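You operate a simulated robot arm through the tools that you are given. There is no shell and no other tool. Be economical: measure what you need, move in short steps, check, and stop when the job is done.

You are at the controls of a simulated two-armed robot. One attempt, no reset.

TASK
Pick up the green cup from the top of the yellow bench with one hand, pass it to the other hand and put it on the cork mat. Set down upright: cup.

The check looks at the end state, three seconds after you hand in, the way a careful person would. Anything else that was tipped, shoved, dropped, spilled or broken makes it a failure.

THE ROBOT
Two 7-joint arms with four-finger grippers on one trunk, on a base that drives. Base frame: it is fixed to the floor where the robot stands at the start and does not move with it; the origin is under the middle of the robot, x ahead of it, y to its left, z up; the surface under the hand at the start is at about z = 86. Lengths are in cm, angles in degrees, forces in N, time in s.
The left shoulder is at the start at [4, 18.1, 120.4], the right one opposite. With the tool pointing down near the work surface each hand reaches from about 32 to 84 cm from the robot's upright axis, wherever it stands, measured 20 degrees to its own side. Places, roughly: cork mat [-410, 110, 70]. Payload 3.67 kg a hand.
The tool frame of a hand sits at the grasp point between the pads (the TCP): z along the fingers, y along the line on which they close. The tips reach 2.8 cm beyond it. The gripper opens to 11.2 cm. The gripper's body begins 7.3 cm behind the TCP.
Orientation is that of the tool frame in the base frame, as a unit quaternion [x, y, z, w]. With the fingers straight down and closing along the base's y, the tool's x points along the base's -x, its y along +y and its z along -z.

THE INTERFACE
- The arms move only by the tool apply_moves. It takes "left_steps", "right_steps" or both (then of equal length, played together; a hand with none holds still); each is a list of rows, each a list of 7 numbers: the turn, a rotation vector about the base's x, y, z in degrees, then the shift along the base's x, y, z in cm, then the opening, from 0 (shut) to 1 (fully open). In form: [[rx, ry, rz, dx, dy, dz, jaw], ...]. A call has 1 to 12 rows; each row shifts and turns the commanded pose from where the row before left it. Rows are played at 5 a second. More than 5 cm and 8.6 degrees between two rows, or a gripper value outside its range, and nothing of the call is played. A pose out of reach is approached as far as the arm can. The call stops where the force on the tool passes 40 N (or 10 N more than at its start, if that is more) or the arm is blocked; 0.2 s more then pass. Each finger halts on what it meets, pressing with about 41 N; the grip force reading is that of the motor and also rises with nothing between the fingers. The clock runs only during rows and for 0.2 s after the last one: add rows that do not move to give the fingers time. The reply holds the time, the measured pose of the TCP, the force on the tool along the base axes, the opening and the grip force, in the units named above and with some noise, with the torque about the TCP (base axes, N m) and any sound that the robot's microphone picked up.
- Cameras (640 x 400 px; columns grow to the right, rows downward): "scene" is now at [8.49, -1.85, 143.7]; the picture's right is [-0.41, -0.91, 0.00], its down [-0.61, 0.27, -0.75] and it looks along [0.68, -0.30, -0.66] (base axes); focal length 292 px, centre (320, 200). "left" rides on the left gripper at [6, 1.8, -10.4] in its tool frame; the picture's right is [-0.29, 0.96, 0.00], its down [-0.80, -0.24, -0.55] and it looks along [-0.53, -0.16, 0.83] (tool axes); focal length 234 px, centre (320, 200). "right" rides on the right gripper at [6, -1.8, -10.4] in its tool frame; the picture's right is [0.29, 0.96, 0.00], its down [-0.80, 0.24, -0.55] and it looks along [-0.53, 0.16, 0.83] (tool axes); focal length 234 px, centre (320, 200). There is no depth. A picture from a camera that has moved, and an enlarged one, comes with that camera's place and axes in the base frame and with its lens. The place of the scene camera against the robot may be out by one fixed shift of up to 2.5 cm in any direction.
- camera(camera): a new picture of that camera. The clock stands still meanwhile.
- raise_lower(by): slides the trunk up (or, below 0, down) by that many cm; the arms and the scene camera ride with it, the base frame stays. It gives what a move gives, with no picture.
- steer(legs): drives the robot by 1 to 6 legs, each [ahead, left, turn to the left] in cm, cm and degrees, along the robot's own axes; the way and the turn of a leg run together, so that a leg with both is an arc; at most 150 cm and 180 degrees a leg. The arms and the cameras ride along, it lands a little off, and it stops where it bumps. It gives what a move gives.
- turn_head(pan, tilt): turns the head with the scene camera to pan (to the left, within 86 degrees either way) and tilt (down, from -29 to 69), counted from straight ahead of the robot. It gives what a move gives.
- zoom(camera, box): a new picture of the part [left, top, right, bottom] of that camera's present view, enlarged. The clock stands still meanwhile.
- hand_in(): hands the job in; it is judged then, once.

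Work in short steps. Places have to be worked out from the pictures, the camera data and where the tool is seen: move nearer, look again, correct. Check each grasp and each placing, and mend what went wrong. You have 120 turns and 108 pictures in all, those below and enlarged ones among them. Open the grippers and draw the arms clear of the work before you hand the job in, unless the task says otherwise; then end with one line.

The tools are called after "Emit:" as name(argument=value, ...) on one line, values as JSON. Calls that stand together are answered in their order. apply_moves: Moves the arms, as the interface text tells. Its arguments: {"type":"object","properties":{"left_steps":{"type":"array","items":{"type":"array","items":{"type":"number"}}},"right_steps":{"type":"array","items":{"type":"array","items":{"type":"number"}}}},"required":[]} The other tools are called the same way: raise_lower (by) slides the trunk up or down; steer (legs) drives the base; turn_head (pan, tilt) turns the head that bears the scene camera; camera (camera) takes a picture; zoom (camera, box) takes an enlarged picture of a part of a camera's view; hand_in () hands the job in.

At the start:

```text
time: 0.0
left_tcp_pos: [50.64, -2.82, 113.58]
left_tool_rot: [0.0, 1.0, 0.001, 0.001]
left_ft_force: [0.4, 0.3, -0.5]
left_ft_torque: [0.0, -0.02, -0.02]
left_finger_gap: 11.21
left_gripper_force: 0.1
right_tcp_pos: [44.16, -38.34, 118.76]
right_tool_rot: [-0.001, 1.0, 0.0, 0.0]
right_ft_force: [-0.1, 0.0, 0.2]
right_ft_torque: [0.05, -0.01, -0.02]
right_finger_gap: 11.19
right_gripper_force: 0.1
trunk travel left (down, up): [-32.5, 18.9]
robot x, y, heading: [-0.26, 0.12, -0.0]
head pan, tilt: [-23.9, 41.5]
```

scene: 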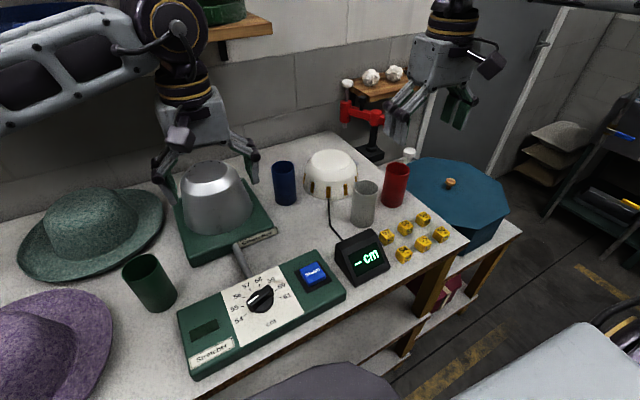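
right: 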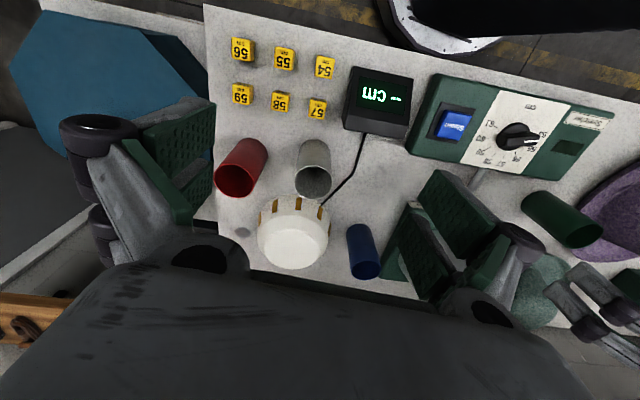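
left: 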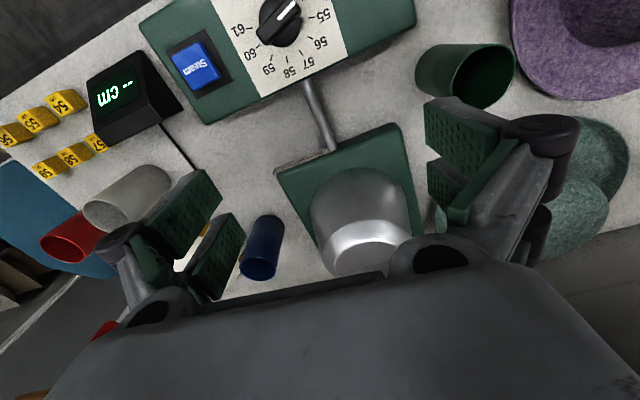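

The green cup appears on the bench in front, near about [50, 17]. I'll look around to check which bench is the yellow one and where the mat lies.

Emit:
turn_head(pan=30, tilt=40)

Emit:
camera(camera="scene")

Emit:
turn_head(pan=86, tilt=15)

Emit:
camera(camera="scene")

Emit:
turn_head(pan=-86, tilt=15)

Emit:
camera(camera="scene")

```text
time: 1.2
left_tcp_pos: [50.68, -2.84, 113.58]
left_tool_rot: [0.0, 1.0, 0.0, 0.0]
left_ft_force: [0.4, -0.1, 0.5]
left_ft_torque: [-0.01, 0.03, 0.0]
left_finger_gap: 11.18
left_gripper_force: 0.0
right_tcp_pos: [44.14, -38.26, 118.7]
right_tool_rot: [-0.001, 1.0, 0.0, 0.0]
right_ft_force: [-0.1, 0.1, 0.2]
right_ft_torque: [-0.04, -0.01, 0.04]
right_finger_gap: 11.18
right_gripper_force: 0.1
trunk travel left (down, up): [-32.5, 18.9]
robot x, y, heading: [-0.1, 0.21, -0.1]
head pan, tilt: [30.0, 40.0]
```

```text
104 pictures are left
camera scene: at [8.18, 5.8, 143.92], right [0.5, -0.87, 0.0], down [-0.56, -0.32, -0.77], along [0.66, 0.38, -0.64], focal length 292 px, centre (320, 200)
```

scene: 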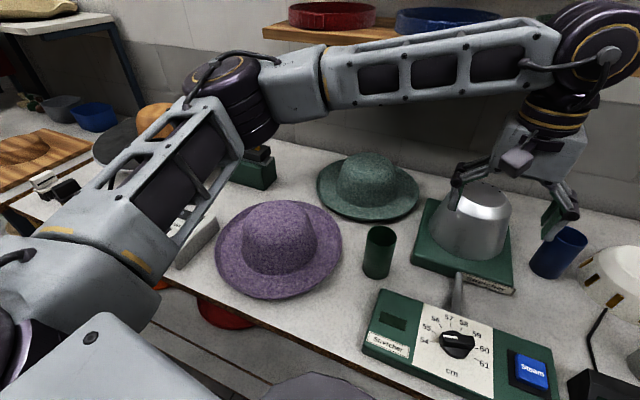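

```text
time: 2.5
left_tcp_pos: [50.6, -2.76, 113.56]
left_tool_rot: [0.0, 1.0, 0.0, 0.0]
left_ft_force: [-0.5, -0.1, 0.1]
left_ft_torque: [0.0, 0.0, -0.03]
left_finger_gap: 11.2
left_gripper_force: 0.0
right_tcp_pos: [44.18, -38.32, 118.55]
right_tool_rot: [0.0, 1.0, 0.0, 0.0]
right_ft_force: [0.1, -0.1, 1.2]
right_ft_torque: [-0.01, 0.03, 0.01]
right_finger_gap: 11.2
right_gripper_force: 0.1
trunk travel left (down, up): [-32.5, 18.9]
robot x, y, heading: [-0.1, 0.35, 0.2]
head pan, tilt: [85.9, 15.0]
```

```text
103 pictures are left
camera scene: at [1.49, 10.87, 147.88], right [1.0, -0.07, 0.0], down [-0.02, -0.26, -0.97], along [0.07, 0.96, -0.26], focal length 292 px, centre (320, 200)
```

scene: 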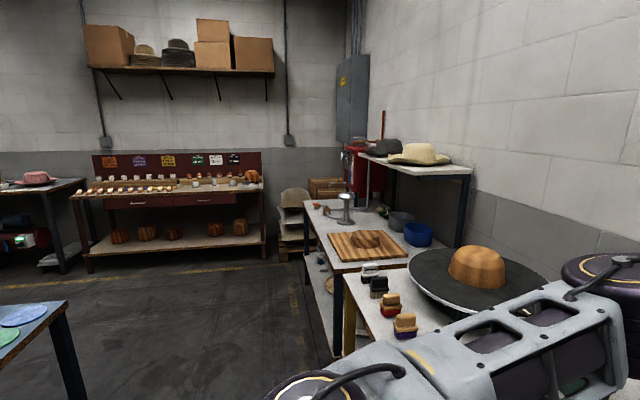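

```text
time: 5.1
left_tcp_pos: [50.64, -2.84, 113.51]
left_tool_rot: [0.0, 1.0, 0.001, 0.0]
left_ft_force: [0.3, 0.1, 0.4]
left_ft_torque: [0.01, 0.01, 0.02]
left_finger_gap: 11.19
left_gripper_force: 0.0
right_tcp_pos: [44.04, -38.37, 118.68]
right_tool_rot: [0.0, 1.0, 0.0, 0.0]
right_ft_force: [-0.5, -0.1, 0.3]
right_ft_torque: [-0.02, 0.01, 0.0]
right_finger_gap: 11.22
right_gripper_force: 0.0
trunk travel left (down, up): [-32.5, 18.9]
robot x, y, heading: [-0.18, -0.13, -0.1]
head pan, tilt: [-85.9, 15.0]
```

```text
102 pictures are left
camera scene: at [1.48, -7.76, 147.88], right [-1.0, -0.07, 0.0], down [-0.02, 0.26, -0.97], along [0.07, -0.96, -0.26], focal length 292 px, centre (320, 200)
```

scene: 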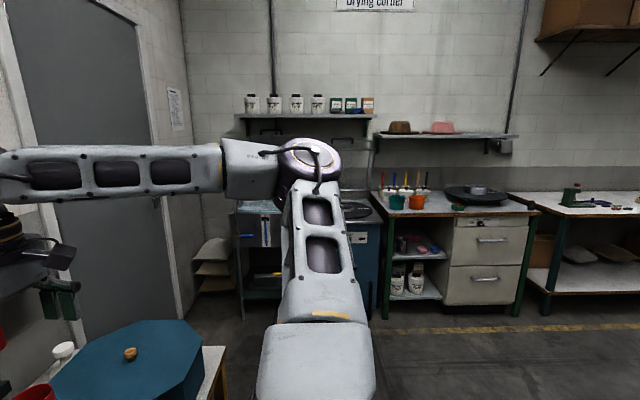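

The front bench has yellow legs and holds the green cup, at about [51.5, 14.5] and roughly 12 cm tall. I'll move the left hand above it and look again.

Emit:
apply_moves(left_steps=[[0, 0, 0, 0, 4.5, 0, 1], [0, 0, 0, 0, 4.5, 0, 1], [0, 0, 0, 0.5, 4.5, 0, 1], [0, 0, 0, 0.5, 3.6, 0, 1], [0, 0, 0, 0, 0, 0, 1]])

Emit:
turn_head(pan=15, tilt=42)

Emit:
camera(camera="scene")

Emit:
camera(camera="left")

```text
time: 6.3
left_tcp_pos: [51.57, 14.23, 113.54]
left_tool_rot: [0.0, 1.0, 0.001, 0.0]
left_ft_force: [0.0, 0.6, -0.3]
left_ft_torque: [0.01, 0.01, -0.02]
left_finger_gap: 11.17
left_gripper_force: 0.0
right_tcp_pos: [44.02, -38.42, 118.73]
right_tool_rot: [-0.001, 1.0, 0.001, 0.0]
right_ft_force: [-0.4, 0.6, 0.2]
right_ft_torque: [0.04, 0.02, -0.01]
right_finger_gap: 11.2
right_gripper_force: 0.0
trunk travel left (down, up): [-32.5, 18.9]
robot x, y, heading: [0.05, 0.06, -0.1]
head pan, tilt: [-85.9, 15.0]
```

```text
time: 8.1
left_tcp_pos: [51.61, 14.3, 113.51]
left_tool_rot: [-0.001, 1.0, 0.0, 0.0]
left_ft_force: [0.6, 0.5, -0.4]
left_ft_torque: [-0.01, -0.03, 0.02]
left_finger_gap: 11.2
left_gripper_force: 0.0
right_tcp_pos: [44.12, -38.35, 118.75]
right_tool_rot: [0.0, 1.0, 0.0, 0.001]
right_ft_force: [1.0, 1.1, 1.1]
right_ft_torque: [0.0, 0.02, 0.05]
right_finger_gap: 11.22
right_gripper_force: 0.0
trunk travel left (down, up): [-32.5, 18.9]
robot x, y, heading: [0.15, -0.11, 0.2]
head pan, tilt: [15.0, 42.0]
```

```text
101 pictures are left
camera scene: at [8.9, 3.72, 143.63], right [0.26, -0.97, 0.0], down [-0.65, -0.17, -0.74], along [0.72, 0.19, -0.67], focal length 292 px, centre (320, 200)
```

scene: 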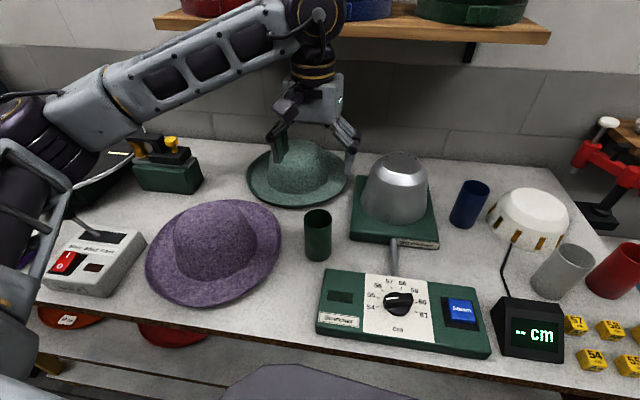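

```text
100 pictures are left
camera left: at [45.63, 16.08, 123.93], right [0.29, 0.96, 0.0], down [0.8, -0.24, 0.55], along [0.53, -0.16, -0.83], focal length 234 px, centre (320, 200)
```

left: 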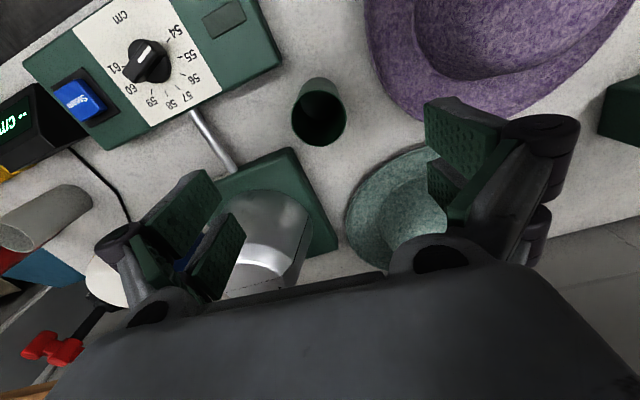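

The left camera puts the cup right under the hand, at about [51.6, 14.3]. I'll go down part of the way and check.

Emit:
apply_moves(left_steps=[[0, 0, 0, 0, 0, -3, 1], [0, 0, 0, 0, 0, -3, 1], [0, 0, 0, 0, 0, -3, 1], [0, 0, 0, 0, 0, 0, 1]])

Emit:
camera(camera="left")

Emit:
zoom(camera="scene", box=[200, 100, 440, 280])

```text
time: 9.1
left_tcp_pos: [51.45, 14.16, 104.61]
left_tool_rot: [-0.001, 1.0, 0.0, 0.0]
left_ft_force: [-0.6, 0.1, -0.2]
left_ft_torque: [-0.01, 0.02, 0.01]
left_finger_gap: 11.21
left_gripper_force: 0.1
right_tcp_pos: [44.17, -38.43, 118.57]
right_tool_rot: [0.0, 1.0, 0.0, 0.001]
right_ft_force: [0.1, 0.4, 0.0]
right_ft_torque: [0.03, 0.0, -0.01]
right_finger_gap: 11.18
right_gripper_force: 0.0
trunk travel left (down, up): [-32.5, 18.9]
robot x, y, heading: [0.02, 0.06, -0.2]
head pan, tilt: [15.0, 42.0]
```

```text
99 pictures are left
camera left: at [45.56, 16.13, 115.03], right [0.29, 0.96, 0.0], down [0.8, -0.24, 0.55], along [0.53, -0.16, -0.83], focal length 234 px, centre (320, 200)
```

left: 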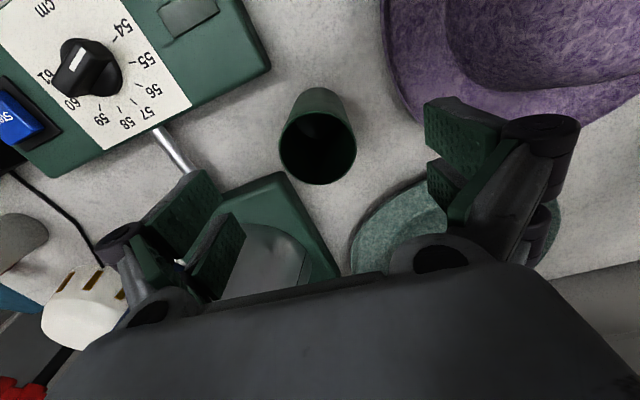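

```text
2.22 times, centred on (320, 190) of scene
camera zoom: at [8.88, 3.71, 143.63], right [0.26, -0.97, 0.0], down [-0.65, -0.17, -0.74], along [0.72, 0.19, -0.67], focal length 648 px, centre (320, 222)
```

zoom: 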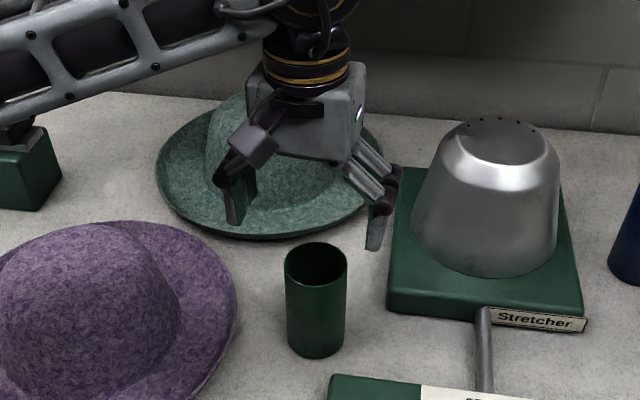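

By triangulation the rim is near z≈97 at [52.1, 14.1], and the cup is about 6.3 cm wide. I'll descend to TCP z≈94.4 and look before closing.

Emit:
apply_moves(left_steps=[[0, 0, 0, 0.6, 0, -2, 1], [0, 0, 0, 0, 0, -3, 1], [0, 0, 0, 0, 0, -3, 1], [0, 0, 0, 0, 0, -2.2, 1], [0, 0, 0, 0, 0, 0, 1]])

Emit:
camera(camera="left")

Emit:
zoom(camera="scene", box=[200, 130, 440, 280])

```text
time: 10.2
left_tcp_pos: [52.19, 14.3, 94.35]
left_tool_rot: [-0.001, 1.0, 0.0, 0.0]
left_ft_force: [0.8, 0.5, -0.1]
left_ft_torque: [0.0, 0.01, 0.01]
left_finger_gap: 11.21
left_gripper_force: 0.1
right_tcp_pos: [44.13, -38.27, 118.66]
right_tool_rot: [0.0, 1.0, 0.0, 0.0]
right_ft_force: [-0.2, 0.4, 0.3]
right_ft_torque: [-0.03, 0.01, -0.01]
right_finger_gap: 11.19
right_gripper_force: 0.0
trunk travel left (down, up): [-32.5, 18.9]
robot x, y, heading: [-0.09, -0.0, 0.1]
head pan, tilt: [15.0, 42.0]
```

```text
97 pictures are left
camera left: at [46.13, 16.18, 104.81], right [0.29, 0.96, 0.0], down [0.8, -0.24, 0.55], along [0.53, -0.16, -0.83], focal length 234 px, centre (320, 200)
```

left: 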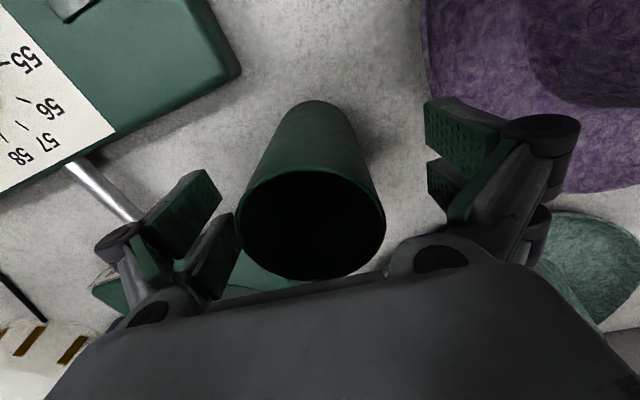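

```text
2.67 times, centred on (320, 205) of scene
camera zoom: at [8.87, 3.72, 143.63], right [0.26, -0.97, 0.0], down [-0.65, -0.17, -0.74], along [0.72, 0.19, -0.67], focal length 778 px, centre (320, 187)
```

zoom: 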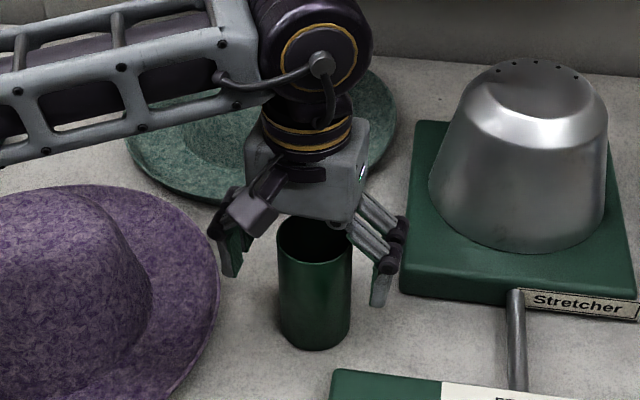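

The cup stands between the fingers, about 0.3 cm off centre in y. I'll centre on it and close.

Emit:
apply_moves(left_steps=[[0, 0, 0, 0, -0.3, 0, 1], [0, 0, 0, 0, 0, 0, 0.75], [0, 0, 0, 0, 0, 0, 0.6], [0, 0, 0, 0, 0, 0, 0.4], [0, 0, 0, 0, 0, 0, 0.4], [0, 0, 0, 0, 0, 0, 0.4]])

Emit:
camera(camera="left")

```text
time: 11.7
left_tcp_pos: [52.11, 14.02, 94.45]
left_tool_rot: [-0.001, 1.0, 0.0, 0.0]
left_ft_force: [0.8, 0.2, 1.3]
left_ft_torque: [0.01, -0.06, 0.02]
left_finger_gap: 5.76
left_gripper_force: 41.1
right_tcp_pos: [44.08, -38.35, 118.62]
right_tool_rot: [0.0, 1.0, 0.0, 0.0]
right_ft_force: [-0.3, -0.1, -0.3]
right_ft_torque: [0.0, 0.02, -0.01]
right_finger_gap: 11.18
right_gripper_force: 0.2
trunk travel left (down, up): [-32.5, 18.9]
robot x, y, heading: [0.09, 0.12, -0.0]
head pan, tilt: [15.0, 42.0]
```

```text
95 pictures are left
camera left: at [46.16, 15.89, 104.86], right [0.29, 0.96, 0.0], down [0.8, -0.24, 0.55], along [0.53, -0.16, -0.83], focal length 234 px, centre (320, 200)
```

left: 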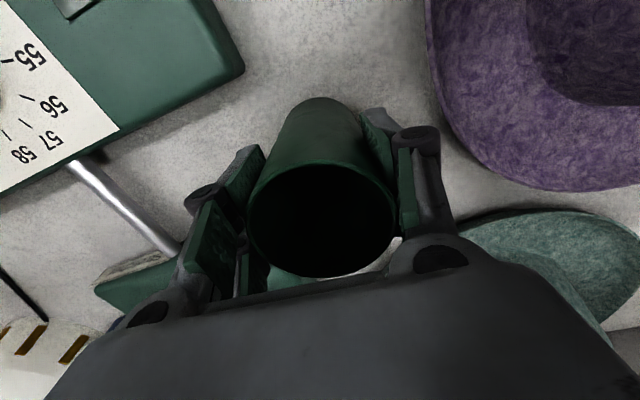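

Gripped, with a gap of 5.8 cm at 41 N. I'll lift straight up.

Emit:
apply_moves(left_steps=[[0, 0, 0, 0, 0, 1.5, 0.4], [0, 0, 0, 0, 0, 3, 0.4], [0, 0, 0, 0, 0, 4, 0.4], [0, 0, 0, 0, 0, 4, 0.4], [0, 0, 0, 0, 0, 4, 0.4], [0, 0, 0, 0, 0, 4, 0.4], [0, 0, 0, 0, 0, 0, 0.4]])

Emit:
camera(camera="scene")

```text
time: 13.2
left_tcp_pos: [52.21, 14.04, 114.86]
left_tool_rot: [0.001, 1.0, 0.0, -0.001]
left_ft_force: [0.6, -1.0, -1.4]
left_ft_torque: [0.0, 0.01, -0.04]
left_finger_gap: 5.71
left_gripper_force: 40.6
right_tcp_pos: [44.18, -38.26, 118.76]
right_tool_rot: [0.0, 1.0, -0.001, 0.0]
right_ft_force: [0.8, -0.2, -0.5]
right_ft_torque: [-0.03, 0.01, 0.01]
right_finger_gap: 11.18
right_gripper_force: 0.0
trunk travel left (down, up): [-32.5, 18.9]
robot x, y, heading: [0.17, -0.11, -0.0]
head pan, tilt: [15.0, 42.0]
```

```text
94 pictures are left
camera scene: at [8.93, 3.77, 143.62], right [0.26, -0.97, 0.0], down [-0.65, -0.17, -0.74], along [0.72, 0.19, -0.67], focal length 292 px, centre (320, 200)
```

scene: 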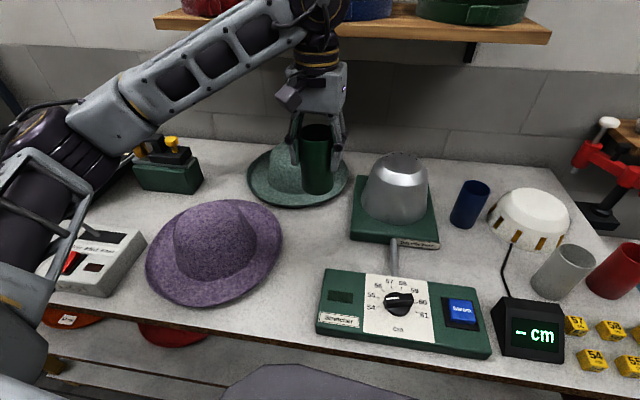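

The cup came up cleanly and nothing else moved. I can't see directly behind the robot, so I'll raise the trunk a little, turn left 40° and look back before driving.

Emit:
raise_lower(by=8)

Emit:
steer(legs=[[-8, 0, 0], [0, 0, 40]])

Emit:
turn_head(pan=86, tilt=25)

Emit:
camera(camera="scene")

```text
time: 14.4
left_tcp_pos: [52.15, 13.96, 122.84]
left_tool_rot: [0.0, 1.0, -0.001, 0.0]
left_ft_force: [0.7, 0.3, -1.9]
left_ft_torque: [0.0, -0.01, -0.03]
left_finger_gap: 5.73
left_gripper_force: 41.0
right_tcp_pos: [44.11, -38.44, 126.7]
right_tool_rot: [0.0, 1.0, 0.0, 0.0]
right_ft_force: [-1.0, -0.1, -0.3]
right_ft_torque: [-0.01, 0.02, 0.0]
right_finger_gap: 11.23
right_gripper_force: 0.1
trunk travel left (down, up): [-40.5, 10.9]
robot x, y, heading: [-0.43, 0.3, 0.1]
head pan, tilt: [15.0, 42.0]
```

```text
time: 17.5
left_tcp_pos: [23.08, 44.1, 122.9]
left_tool_rot: [-0.342, 0.94, 0.0, 0.001]
left_ft_force: [0.4, -0.1, -2.5]
left_ft_torque: [0.01, 0.01, -0.01]
left_finger_gap: 5.73
left_gripper_force: 41.2
right_tcp_pos: [50.47, -0.96, 126.72]
right_tool_rot: [-0.342, 0.94, 0.0, 0.001]
right_ft_force: [-0.7, 0.1, -0.1]
right_ft_torque: [-0.04, 0.02, 0.01]
right_finger_gap: 11.19
right_gripper_force: 0.1
trunk travel left (down, up): [-40.5, 10.9]
robot x, y, heading: [-8.09, 0.09, 39.9]
head pan, tilt: [15.0, 42.0]
```

```text
time: 19.0
left_tcp_pos: [23.04, 44.16, 122.89]
left_tool_rot: [-0.342, 0.94, 0.001, 0.0]
left_ft_force: [0.7, 0.2, -1.8]
left_ft_torque: [-0.06, -0.01, 0.04]
left_finger_gap: 5.7
left_gripper_force: 40.7
right_tcp_pos: [50.53, -1.06, 126.58]
right_tool_rot: [-0.342, 0.94, 0.0, 0.0]
right_ft_force: [0.1, -0.5, 0.0]
right_ft_torque: [0.0, -0.04, -0.01]
right_finger_gap: 11.21
right_gripper_force: 0.1
trunk travel left (down, up): [-40.5, 10.9]
robot x, y, heading: [-7.89, -0.07, 40.1]
head pan, tilt: [85.9, 25.0]
```

```text
93 pictures are left
camera scene: at [-13.0, 10.35, 154.28], right [0.81, 0.59, 0.0], down [0.25, -0.34, -0.91], along [-0.53, 0.73, -0.42], focal length 292 px, centre (320, 200)
```

scene: 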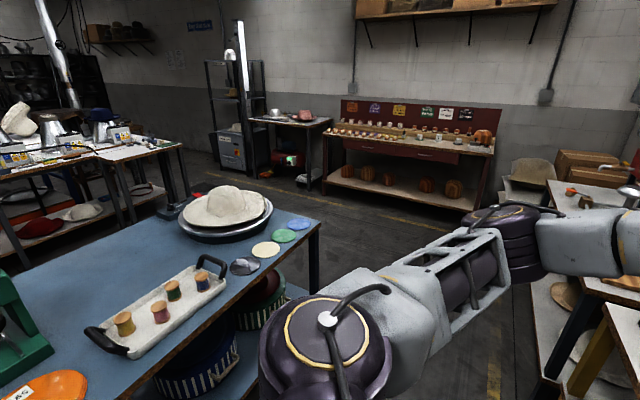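

A blue island table stands behind the robot, with its near edge at x≈-80 and its end at y≈110. The mat should be near pixel (79,148), so I'll zoom there.

Emit:
zoom(camera="scene", box=[0, 80, 200, 240])

Emit:
zoom(camera="scene", box=[200, 80, 560, 360])

```text
2.50 times, centred on (100, 160) of scene
camera zoom: at [-13.0, 10.35, 154.28], right [0.81, 0.59, 0.0], down [0.25, -0.34, -0.91], along [-0.53, 0.73, -0.42], focal length 729 px, centre (870, 300)
```

zoom: 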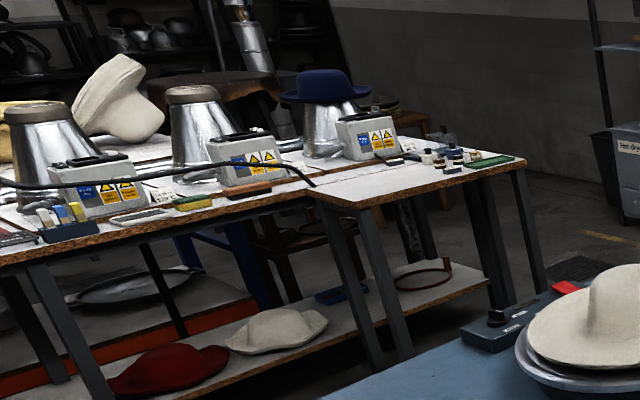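

```text
1.43 times, centred on (380, 220) of scene
camera zoom: at [-13.0, 10.35, 154.28], right [0.81, 0.59, 0.0], down [0.25, -0.34, -0.91], along [-0.53, 0.73, -0.42], focal length 417 px, centre (234, 171)
```

zoom: 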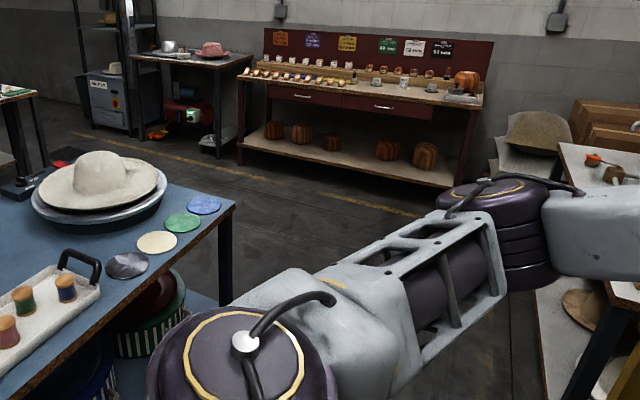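

The mat is hidden for now behind the machines. I'll drive along the aisle past the island's end to about (-22, 185), facing -x, and look again.

Emit:
steer(legs=[[0, 0, 50], [0, 14, 0], [140, 0, 0], [45, 0, 0], [0, 0, 90]])

Emit:
turn_head(pan=10, tilt=20)

Emit:
camera(camera="scene")

```text
time: 36.1
left_tcp_pos: [-75.02, 169.67, 122.88]
left_tool_rot: [1.0, 0.003, 0.0, -0.001]
left_ft_force: [0.0, 0.4, -1.8]
left_ft_torque: [0.01, -0.01, -0.02]
left_finger_gap: 5.68
left_gripper_force: 41.4
right_tcp_pos: [-67.29, 222.0, 126.78]
right_tool_rot: [1.0, 0.003, 0.0, 0.001]
right_ft_force: [-0.7, -0.4, 0.4]
right_ft_torque: [-0.01, -0.01, 0.0]
right_finger_gap: 11.2
right_gripper_force: 0.1
trunk travel left (down, up): [-40.5, 10.9]
robot x, y, heading: [-22.93, 183.98, -179.7]
head pan, tilt: [85.9, 25.0]
```

```text
time: 37.6
left_tcp_pos: [-75.09, 169.59, 122.85]
left_tool_rot: [1.0, 0.004, 0.0, 0.0]
left_ft_force: [-0.7, 0.4, -0.8]
left_ft_torque: [-0.03, 0.0, -0.01]
left_finger_gap: 5.71
left_gripper_force: 41.1
right_tcp_pos: [-67.37, 221.94, 126.61]
right_tool_rot: [1.0, 0.003, 0.0, -0.001]
right_ft_force: [-1.1, -0.1, -0.3]
right_ft_torque: [0.01, -0.01, 0.0]
right_finger_gap: 11.18
right_gripper_force: 0.1
trunk travel left (down, up): [-40.5, 10.9]
robot x, y, heading: [-23.21, 183.52, -179.6]
head pan, tilt: [10.0, 20.0]
```

```text
90 pictures are left
camera scene: at [-35.4, 183.72, 155.08], right [-0.18, 0.98, 0.0], down [0.34, 0.06, -0.94], along [-0.92, -0.17, -0.34], focal length 292 px, centre (320, 200)
```

scene: 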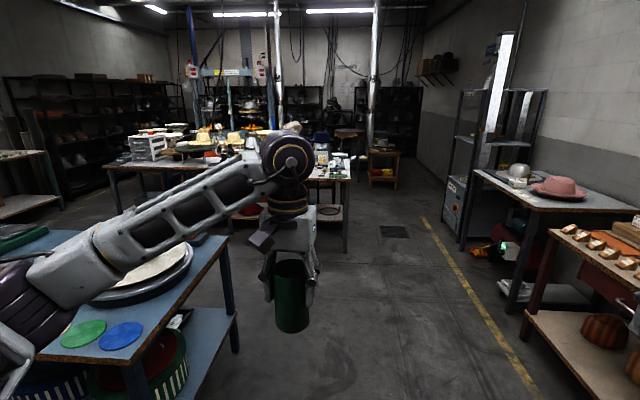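

The mat should project near (316,161), just past the heater bench's end. I'll zoom in.

Emit:
zoom(camera="scene", box=[260, 110, 430, 216])

```text
3.76 times, centred on (345, 163) of scene
camera zoom: at [-35.4, 183.72, 155.08], right [-0.18, 0.98, 0.0], down [0.34, 0.06, -0.94], along [-0.92, -0.17, -0.34], focal length 1098 px, centre (226, 339)
```

zoom: 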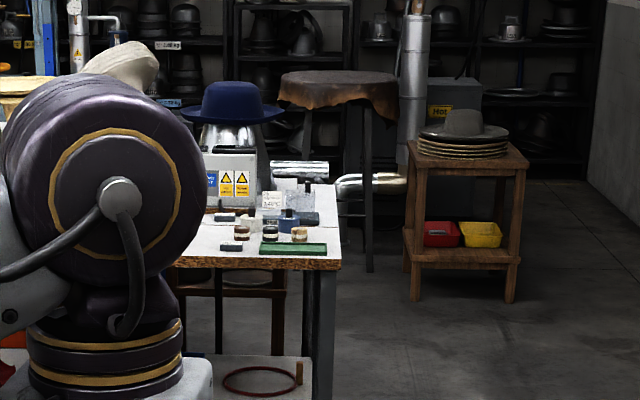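

The mat is probably on the wooden piece behind the heater bench. I'll drive along y≈222 to x≈-290 and look left.

Emit:
steer(legs=[[0, -38, 0], [135, 0, 0], [130, 0, 0]])

Emit:
turn_head(pan=38, tilt=28)

Emit:
camera(camera="scene")

```text
time: 53.0
left_tcp_pos: [-340.44, 204.66, 122.94]
left_tool_rot: [1.0, 0.008, -0.001, 0.001]
left_ft_force: [0.3, 0.5, -1.5]
left_ft_torque: [0.02, -0.06, 0.01]
left_finger_gap: 5.69
left_gripper_force: 41.0
right_tcp_pos: [-333.2, 257.05, 126.64]
right_tool_rot: [1.0, 0.008, 0.0, -0.001]
right_ft_force: [0.1, -0.5, 0.2]
right_ft_torque: [0.01, -0.02, 0.01]
right_finger_gap: 11.2
right_gripper_force: 0.0
trunk travel left (down, up): [-40.5, 10.9]
robot x, y, heading: [-288.95, 219.53, -179.2]
head pan, tilt: [10.0, 20.0]
```

```text
time: 53.9
left_tcp_pos: [-340.31, 204.54, 122.92]
left_tool_rot: [1.0, 0.008, 0.0, -0.001]
left_ft_force: [-0.3, 0.2, -2.3]
left_ft_torque: [-0.03, -0.01, 0.01]
left_finger_gap: 5.7
left_gripper_force: 40.6
right_tcp_pos: [-333.34, 257.03, 126.74]
right_tool_rot: [1.0, 0.008, 0.0, 0.0]
right_ft_force: [-0.9, 1.1, 1.6]
right_ft_torque: [0.0, -0.02, 0.0]
right_finger_gap: 11.2
right_gripper_force: 0.2
trunk travel left (down, up): [-40.5, 10.9]
robot x, y, heading: [-288.92, 219.55, -179.2]
head pan, tilt: [38.0, 28.0]
```

```text
88 pictures are left
camera scene: at [-298.89, 215.2, 153.8], right [-0.63, 0.78, 0.0], down [0.37, 0.29, -0.88], along [-0.69, -0.55, -0.47], focal length 292 px, centre (320, 200)
```

scene: 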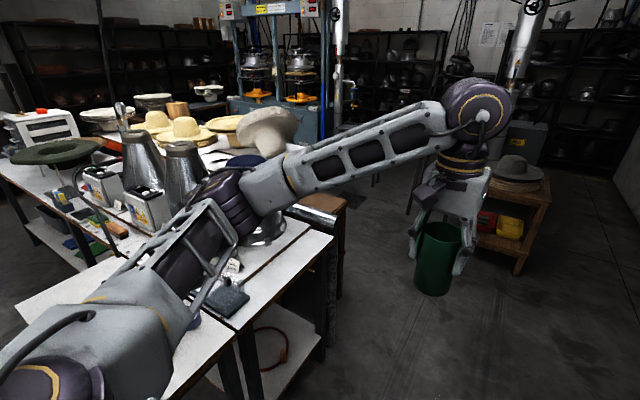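

A brown stool shows behind the bench, close to the predicted spot. I'll drive on to x≈-404 and turn to face it.

Emit:
steer(legs=[[115, 0, 0], [0, 0, 90]])

Emit:
turn_head(pan=0, tilt=32)

Emit:
camera(camera="scene")

```text
time: 56.7
left_tcp_pos: [-378.13, 204.7, 123.21]
left_tool_rot: [1.0, -0.002, -0.003, -0.001]
left_ft_force: [0.4, -0.1, -1.4]
left_ft_torque: [0.0, -0.02, 0.01]
left_finger_gap: 5.71
left_gripper_force: 41.3
right_tcp_pos: [-369.88, 257.07, 127.13]
right_tool_rot: [1.0, -0.004, -0.005, 0.003]
right_ft_force: [0.8, 0.3, -0.5]
right_ft_torque: [0.01, 0.01, -0.01]
right_finger_gap: 11.2
right_gripper_force: 0.1
trunk travel left (down, up): [-40.5, 10.9]
robot x, y, heading: [-326.81, 218.69, 179.7]
head pan, tilt: [38.0, 28.0]
stopped in leg 1: the robot was blocked; the commanded pose is now the measured one
```

```text
time: 57.7
left_tcp_pos: [-377.75, 204.51, 123.38]
left_tool_rot: [1.0, 0.001, -0.004, -0.002]
left_ft_force: [0.6, 0.0, -1.3]
left_ft_torque: [0.02, 0.0, 0.02]
left_finger_gap: 5.69
left_gripper_force: 40.6
right_tcp_pos: [-369.71, 256.9, 127.21]
right_tool_rot: [1.0, -0.001, -0.007, 0.003]
right_ft_force: [-0.5, -0.1, 0.5]
right_ft_torque: [-0.03, 0.01, -0.01]
right_finger_gap: 11.2
right_gripper_force: 0.1
trunk travel left (down, up): [-40.5, 10.9]
robot x, y, heading: [-326.97, 218.56, 180.0]
head pan, tilt: [0.0, 32.0]
```

```text
87 pictures are left
camera scene: at [-337.57, 219.94, 153.27], right [0.0, 1.0, 0.0], down [0.52, 0.0, -0.85], along [-0.85, 0.0, -0.52], focal length 292 px, centre (320, 200)
```

scene: 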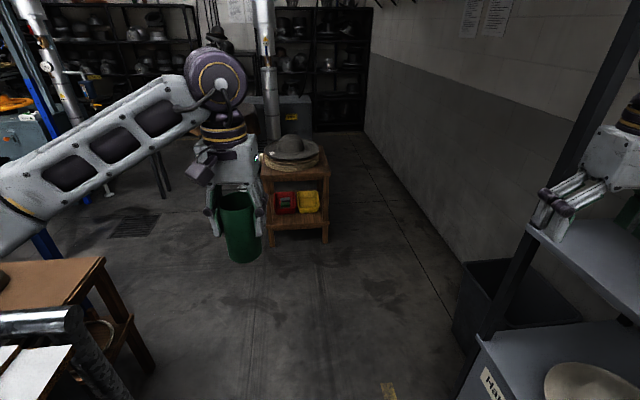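

The robot was blocked, likely by the right arm touching the tall rack on the right. I'll look there before moving.

Emit:
turn_head(pan=-60, tilt=28)

Emit:
camera(camera="scene")

Emit:
camera(camera="right")

```text
time: 59.0
left_tcp_pos: [-377.79, 204.54, 123.22]
left_tool_rot: [1.0, 0.0, -0.004, -0.001]
left_ft_force: [-0.6, 0.0, -1.6]
left_ft_torque: [-0.03, -0.04, 0.01]
left_finger_gap: 5.69
left_gripper_force: 41.4
right_tcp_pos: [-369.73, 256.88, 127.21]
right_tool_rot: [1.0, -0.002, -0.006, 0.002]
right_ft_force: [-0.1, 0.3, 0.1]
right_ft_torque: [0.03, -0.01, 0.02]
right_finger_gap: 11.19
right_gripper_force: 0.0
trunk travel left (down, up): [-40.5, 10.9]
robot x, y, heading: [-326.75, 218.77, 179.8]
head pan, tilt: [-60.0, 28.0]
```

```text
86 pictures are left
camera scene: at [-333.17, 227.84, 153.88], right [0.87, 0.5, -0.01], down [0.23, -0.4, -0.89], along [-0.45, 0.77, -0.46], focal length 292 px, centre (320, 200)
```

scene: 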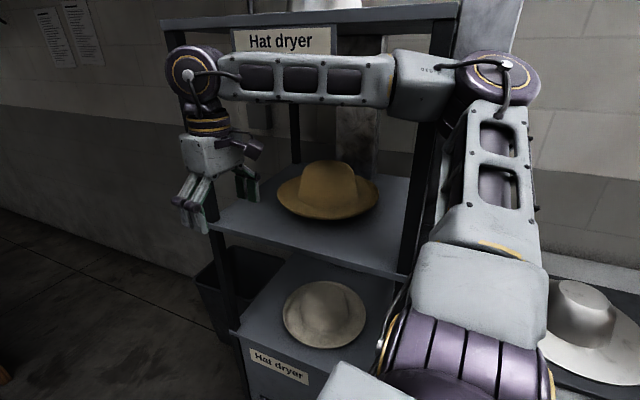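

```text
85 pictures are left
camera right: at [-363.69, 258.68, 137.57], right [0.28, -0.96, 0.0], down [-0.79, -0.23, 0.56], along [-0.54, -0.16, -0.83], focal length 234 px, centre (320, 200)
```

right: 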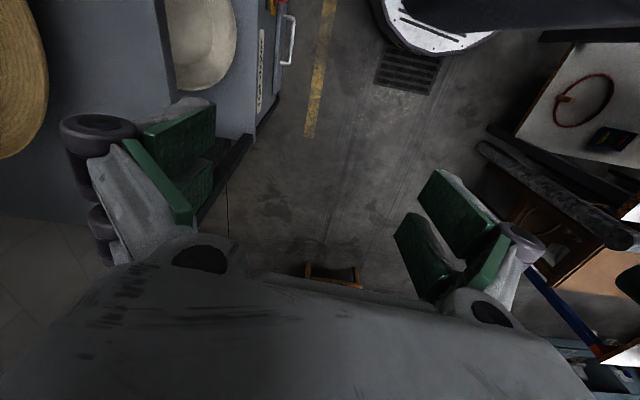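

The right elbow touched the rack post but nothing looks displaced. I'll back off, shift left 15 cm, raise the trunk for clearance on the left, and go on.

Emit:
steer(legs=[[-12, 0, 0], [0, 15, 0]])

Emit:
raise_lower(by=9)

Emit:
turn_head(pan=60, tilt=35)

Emit:
camera(camera="scene")

```text
time: 61.3
left_tcp_pos: [-367.2, 190.25, 122.76]
left_tool_rot: [1.0, -0.001, 0.002, 0.001]
left_ft_force: [0.1, 0.8, -1.4]
left_ft_torque: [-0.03, -0.06, 0.02]
left_finger_gap: 5.69
left_gripper_force: 40.8
right_tcp_pos: [-359.1, 242.65, 126.52]
right_tool_rot: [1.0, -0.003, 0.0, 0.006]
right_ft_force: [-0.3, 0.7, 0.2]
right_ft_torque: [-0.04, 0.0, 0.0]
right_finger_gap: 11.18
right_gripper_force: 0.0
trunk travel left (down, up): [-40.5, 10.9]
robot x, y, heading: [-315.26, 204.28, 180.0]
head pan, tilt: [-60.0, 28.0]
```

```text
time: 62.5
left_tcp_pos: [-367.09, 190.03, 131.81]
left_tool_rot: [1.0, -0.001, 0.002, 0.0]
left_ft_force: [0.3, 0.6, -1.3]
left_ft_torque: [-0.03, -0.02, -0.03]
left_finger_gap: 5.67
left_gripper_force: 40.8
right_tcp_pos: [-359.07, 242.44, 135.82]
right_tool_rot: [1.0, -0.002, 0.0, 0.004]
right_ft_force: [-0.4, 0.3, -0.9]
right_ft_torque: [-0.02, 0.03, -0.03]
right_finger_gap: 11.2
right_gripper_force: 0.1
trunk travel left (down, up): [-49.5, 1.9]
robot x, y, heading: [-314.69, 203.74, 180.0]
head pan, tilt: [-60.0, 28.0]
```

```text
time: 64.5
left_tcp_pos: [-367.17, 190.1, 131.8]
left_tool_rot: [1.0, -0.001, 0.001, -0.001]
left_ft_force: [0.1, 0.7, -0.8]
left_ft_torque: [-0.03, 0.01, 0.01]
left_finger_gap: 5.7
left_gripper_force: 41.2
right_tcp_pos: [-359.04, 242.34, 135.78]
right_tool_rot: [1.0, -0.003, 0.0, 0.003]
right_ft_force: [0.3, -0.3, -0.2]
right_ft_torque: [0.01, -0.03, -0.01]
right_finger_gap: 11.21
right_gripper_force: 0.1
trunk travel left (down, up): [-49.5, 1.9]
robot x, y, heading: [-314.62, 203.98, 179.9]
head pan, tilt: [60.0, 35.0]
```

```text
84 pictures are left
camera scene: at [-322.62, 197.79, 161.76], right [-0.86, 0.5, 0.0], down [0.29, 0.5, -0.82], along [-0.41, -0.71, -0.57], focal length 292 px, centre (320, 200)
```

scene: 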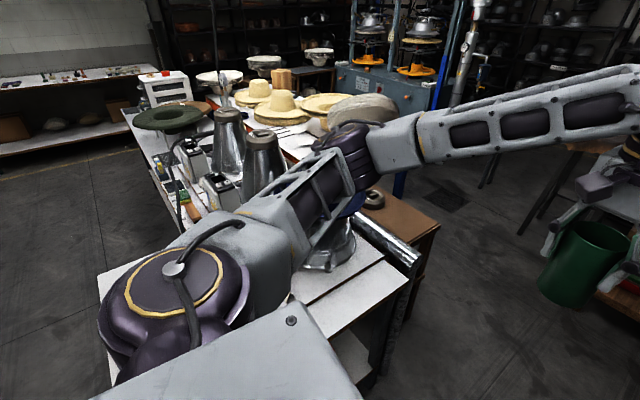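

The left elbow passes more than 10 cm above the hat form, and the way ahead is clear. I'll drive on to x≈-405 and turn left.

Emit:
steer(legs=[[92, 0, 0], [0, 0, 90]])

Emit:
turn_head(pan=0, tilt=45)

Emit:
camera(camera="scene")

```text
time: 73.7
left_tcp_pos: [-393.97, 152.17, 131.81]
left_tool_rot: [0.712, 0.702, 0.001, 0.0]
left_ft_force: [0.6, 1.0, -0.4]
left_ft_torque: [-0.03, 0.01, -0.01]
left_finger_gap: 5.71
left_gripper_force: 40.6
right_tcp_pos: [-446.23, 161.04, 135.66]
right_tool_rot: [0.714, 0.7, 0.004, 0.003]
right_ft_force: [-0.1, -0.2, -0.1]
right_ft_torque: [-0.02, 0.02, -0.02]
right_finger_gap: 11.22
right_gripper_force: 0.1
trunk travel left (down, up): [-49.5, 1.9]
robot x, y, heading: [-406.97, 204.65, -91.1]
head pan, tilt: [60.0, 35.0]
```

```text
time: 75.0
left_tcp_pos: [-394.07, 152.13, 131.83]
left_tool_rot: [0.713, 0.701, 0.001, -0.001]
left_ft_force: [-0.4, 0.1, -1.4]
left_ft_torque: [0.0, -0.01, 0.03]
left_finger_gap: 5.72
left_gripper_force: 41.3
right_tcp_pos: [-446.21, 161.01, 135.6]
right_tool_rot: [0.713, 0.701, 0.003, 0.003]
right_ft_force: [0.5, -0.2, -0.2]
right_ft_torque: [0.02, 0.01, -0.01]
right_finger_gap: 11.21
right_gripper_force: 0.0
trunk travel left (down, up): [-49.5, 1.9]
robot x, y, heading: [-407.18, 204.79, -90.9]
head pan, tilt: [0.0, 45.0]
```

```text
83 pictures are left
camera scene: at [-408.47, 195.89, 160.28], right [-1.0, 0.01, 0.0], down [0.01, 0.71, -0.71], along [-0.01, -0.71, -0.71], focal length 292 px, centre (320, 200)
```

scene: 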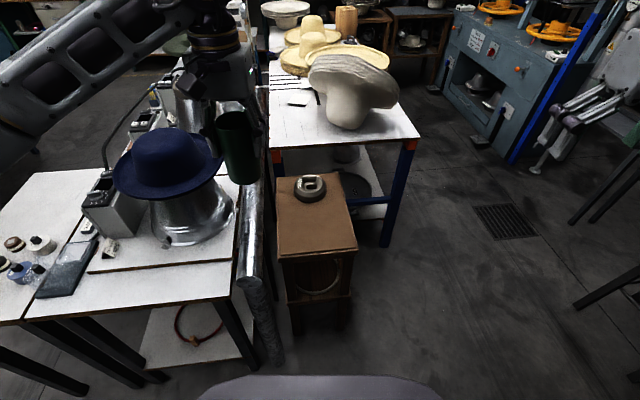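

The small wooden cart with a brown top is in front, with a round object at its far end. I'll zoom in to find the mat.

Emit:
zoom(camera="scene", box=[240, 160, 400, 260])

```text
4.00 times, centred on (320, 210) of scene
camera zoom: at [-408.47, 195.89, 160.28], right [-1.0, 0.01, 0.0], down [0.01, 0.71, -0.71], along [-0.01, -0.71, -0.71], focal length 1166 px, centre (320, 160)
```

zoom: 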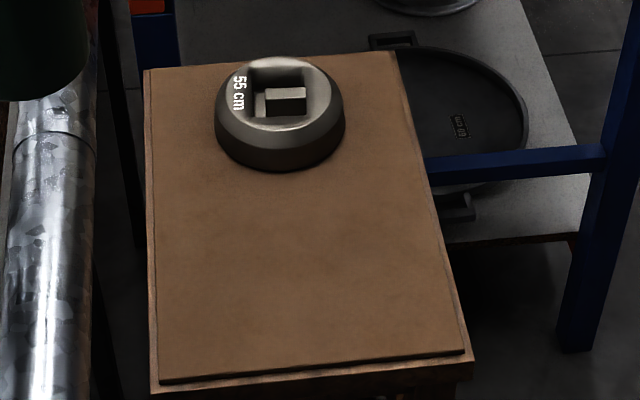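

The cart's whole top is the cork mat, about 28×44 cm and centred near (-407, 111). The "55 cm" weight sits on its far half, so the free spot is around (-407, 123). For the handover I'll turn the left hand 30° in front of the robot and bring the right hand in low, tilted 30° below horizontal.

Emit:
apply_moves(left_steps=[[0, 0, 7.5, -3.25, -3, 0, 0.4], [0, 0, 7.5, -3.25, -3, 0, 0.4], [0, 0, 7.5, -3.25, -3, 0, 0.4], [0, 0, 7.5, -3.25, -3, 0, 0.4], [0, 0, 0, 0, 0, 0, 0.4], [0, 0, 0, 0, 0, 0, 0.4], [0, 0, 0, 0, 0, 0, 0.4], [0, 0, 0, 0, 0, 0, 0.4], [0, 0, 0, 0, 0, 0, 0.4]], right_steps=[[-7.5, 0, 0, 0, -1.4, -1.4, 1], [-7.5, 0, 0, 0, -1.4, -1.4, 1], [-7.5, 0, 0, 0, -1.4, -1.4, 1], [-7.5, 0, 0, 0, -1.4, -1.4, 1], [-7.5, 0, 0, 0, -1.4, -1.4, 1], [-7.5, 0, 0, 0, -1.4, -1.4, 1], [-7.5, 0, 0, 0, -1.4, -1.4, 1], [-7.5, 0, 0, 0, -1.4, -1.4, 1], [0, 0, 0, 0, 0, 0, 1]])

Emit:
turn_head(pan=-15, tilt=30)

Emit:
camera(camera="scene")

```text
time: 77.0
left_tcp_pos: [-406.73, 140.31, 131.98]
left_tool_rot: [0.506, 0.862, 0.001, -0.001]
left_ft_force: [0.9, 1.0, -0.8]
left_ft_torque: [-0.02, 0.01, 0.02]
left_finger_gap: 5.7
left_gripper_force: 41.1
right_tcp_pos: [-446.16, 149.93, 124.63]
right_tool_rot: [0.616, 0.607, -0.348, 0.36]
right_ft_force: [-0.7, 0.7, 0.3]
right_ft_torque: [0.03, 0.0, -0.02]
right_finger_gap: 11.19
right_gripper_force: 0.0
trunk travel left (down, up): [-49.5, 1.9]
robot x, y, heading: [-406.75, 204.6, -91.0]
head pan, tilt: [0.0, 45.0]
```

```text
time: 77.8
left_tcp_pos: [-406.96, 140.2, 131.85]
left_tool_rot: [0.507, 0.862, 0.0, -0.001]
left_ft_force: [-0.2, 0.4, -0.2]
left_ft_torque: [0.0, 0.02, 0.01]
left_finger_gap: 5.71
left_gripper_force: 40.6
right_tcp_pos: [-446.37, 149.88, 124.57]
right_tool_rot: [0.616, 0.608, -0.348, 0.36]
right_ft_force: [0.0, 0.3, -0.1]
right_ft_torque: [0.01, 0.01, -0.03]
right_finger_gap: 11.19
right_gripper_force: 0.1
trunk travel left (down, up): [-49.5, 1.9]
robot x, y, heading: [-407.29, 204.4, -91.1]
head pan, tilt: [-15.0, 30.0]
```

```text
81 pictures are left
camera scene: at [-410.85, 195.32, 162.53], right [-0.96, 0.27, 0.0], down [0.14, 0.48, -0.87], along [-0.24, -0.83, -0.5], focal length 292 px, centre (320, 200)
```

scene: 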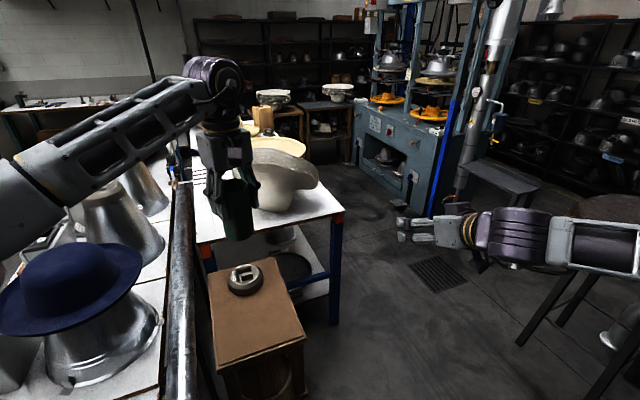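

The right hand points forward and is tilted 30° down, as planned. Now I'll yaw it 30° and move to a pre-grasp about 16 cm behind the cup.

Emit:
apply_moves(right_steps=[[0, 0, 7.5, 3.9, 0.5, 0.2, 1], [0, 0, 7.5, 3.9, 0.5, 0.2, 1], [0, 0, 7.5, 3.9, 0.5, 0.2, 1], [0, 0, 7.5, 3.9, 0.5, 0.2, 1], [0, 0, 0, 3.9, 0.5, 0.2, 1], [0, 0, 0, 3.9, 0.5, 0.2, 1], [0, 0, 0, 3.9, 0.5, 0.3, 1], [0, 0, 0, 3.9, 0.5, 0.3, 1], [0, 0, 0, 0, 0, 0, 1]])

Emit:
turn_head(pan=0, tilt=35)

Emit:
camera(camera="scene")

Emit:
camera(camera="right")

```text
time: 79.8
left_tcp_pos: [-407.06, 140.17, 131.86]
left_tool_rot: [0.506, 0.863, 0.001, -0.001]
left_ft_force: [0.3, -0.7, -1.0]
left_ft_torque: [-0.01, -0.03, -0.01]
left_finger_gap: 5.7
left_gripper_force: 40.9
right_tcp_pos: [-415.12, 153.74, 126.22]
right_tool_rot: [0.439, 0.747, -0.243, 0.437]
right_ft_force: [0.2, 0.0, 0.8]
right_ft_torque: [0.0, -0.02, -0.01]
right_finger_gap: 11.19
right_gripper_force: 0.1
trunk travel left (down, up): [-49.5, 1.9]
robot x, y, heading: [-407.07, 204.17, -90.7]
head pan, tilt: [-15.0, 30.0]
```

```text
time: 80.6
left_tcp_pos: [-406.91, 140.13, 131.8]
left_tool_rot: [0.507, 0.862, 0.001, 0.0]
left_ft_force: [1.0, 0.0, -0.9]
left_ft_torque: [-0.03, -0.02, -0.01]
left_finger_gap: 5.7
left_gripper_force: 41.4
right_tcp_pos: [-415.15, 153.8, 126.29]
right_tool_rot: [0.439, 0.747, -0.243, 0.436]
right_ft_force: [0.8, 0.7, -0.1]
right_ft_torque: [0.0, -0.03, 0.0]
right_finger_gap: 11.2
right_gripper_force: 0.0
trunk travel left (down, up): [-49.5, 1.9]
robot x, y, heading: [-407.45, 204.6, -91.2]
head pan, tilt: [0.0, 35.0]
```

```text
80 pictures are left
camera scene: at [-408.53, 195.23, 161.76], right [-1.0, 0.02, 0.0], down [0.01, 0.57, -0.82], along [-0.01, -0.82, -0.57], focal length 292 px, centre (320, 200)
```

scene: 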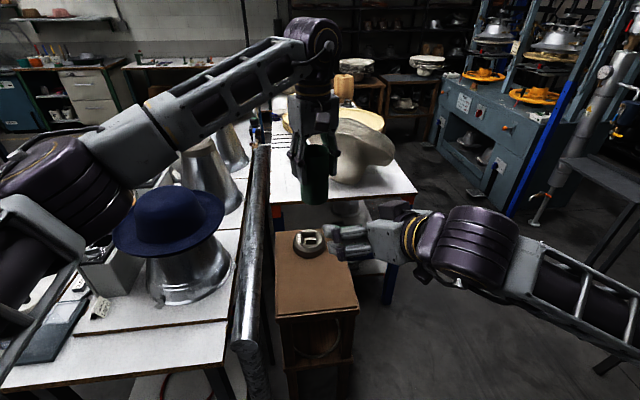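

```text
79 pictures are left
camera right: at [-422.7, 163.21, 126.3], right [0.76, 0.6, -0.23], down [0.15, 0.18, 0.97], along [0.63, -0.78, 0.05], focal length 234 px, centre (320, 200)
```

right: 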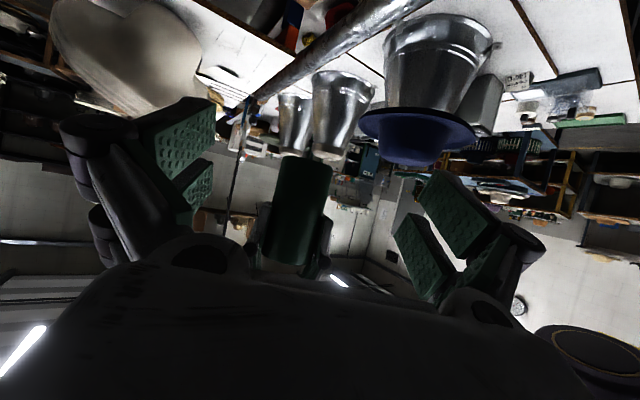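

The right camera shows the cup bottom at z≈123.5 and the cup on the approach line, below the left fingertips. I'll advance most of the way and check.

Emit:
apply_moves(right_steps=[[0, 0, 0, 1.5, -2.5, 0, 1], [0, 0, 0, 1.5, -2.5, 0, 1], [0, 0, 0, 1.5, -2.5, 0, 1], [0, 0, 0, 1.3, -2.2, 0, 1], [0, 0, 0, 0, 0, 0, 1]])

Emit:
camera(camera="right")

Emit:
zoom(camera="scene", box=[220, 90, 460, 290])

Emit:
camera(camera="left")

```text
time: 81.8
left_tcp_pos: [-406.98, 140.18, 131.97]
left_tool_rot: [0.507, 0.862, 0.001, -0.001]
left_ft_force: [0.6, 0.7, -0.9]
left_ft_torque: [0.03, 0.0, 0.04]
left_finger_gap: 5.69
left_gripper_force: 40.9
right_tcp_pos: [-409.21, 144.11, 126.27]
right_tool_rot: [0.438, 0.747, -0.242, 0.437]
right_ft_force: [-0.1, 0.4, -0.9]
right_ft_torque: [-0.01, -0.02, 0.03]
right_finger_gap: 11.22
right_gripper_force: 0.0
trunk travel left (down, up): [-49.5, 1.9]
robot x, y, heading: [-407.04, 204.32, -90.4]
head pan, tilt: [0.0, 35.0]
```

```text
78 pictures are left
camera right: at [-416.81, 153.49, 126.23], right [0.76, 0.6, -0.23], down [0.15, 0.18, 0.97], along [0.63, -0.78, 0.05], focal length 234 px, centre (320, 200)
```

right: 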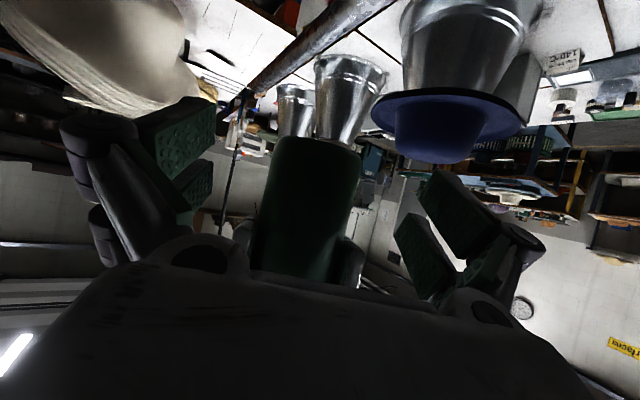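

```text
2.00 times, centred on (340, 190) of scene
camera zoom: at [-408.53, 195.25, 161.76], right [-1.0, 0.01, 0.0], down [0.01, 0.57, -0.82], along [-0.01, -0.82, -0.57], focal length 583 px, centre (280, 220)
```

zoom: 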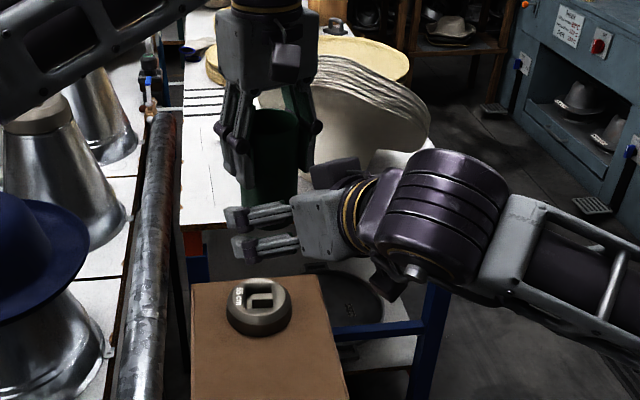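

```text
76 pictures are left
camera left: at [-408.26, 146.31, 142.36], right [0.98, 0.21, 0.0], down [0.18, -0.81, 0.55], along [0.12, -0.54, -0.83], focal length 234 px, centre (320, 200)
```

left: 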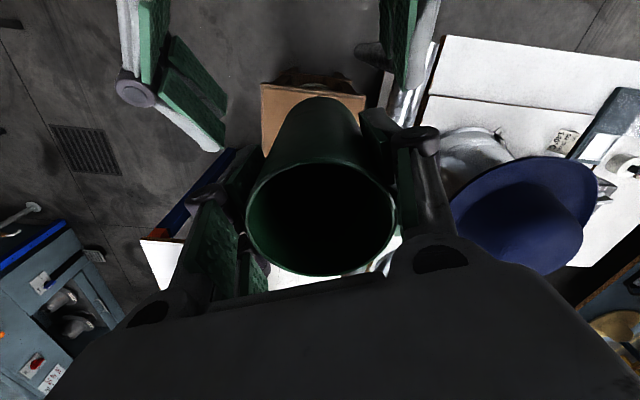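

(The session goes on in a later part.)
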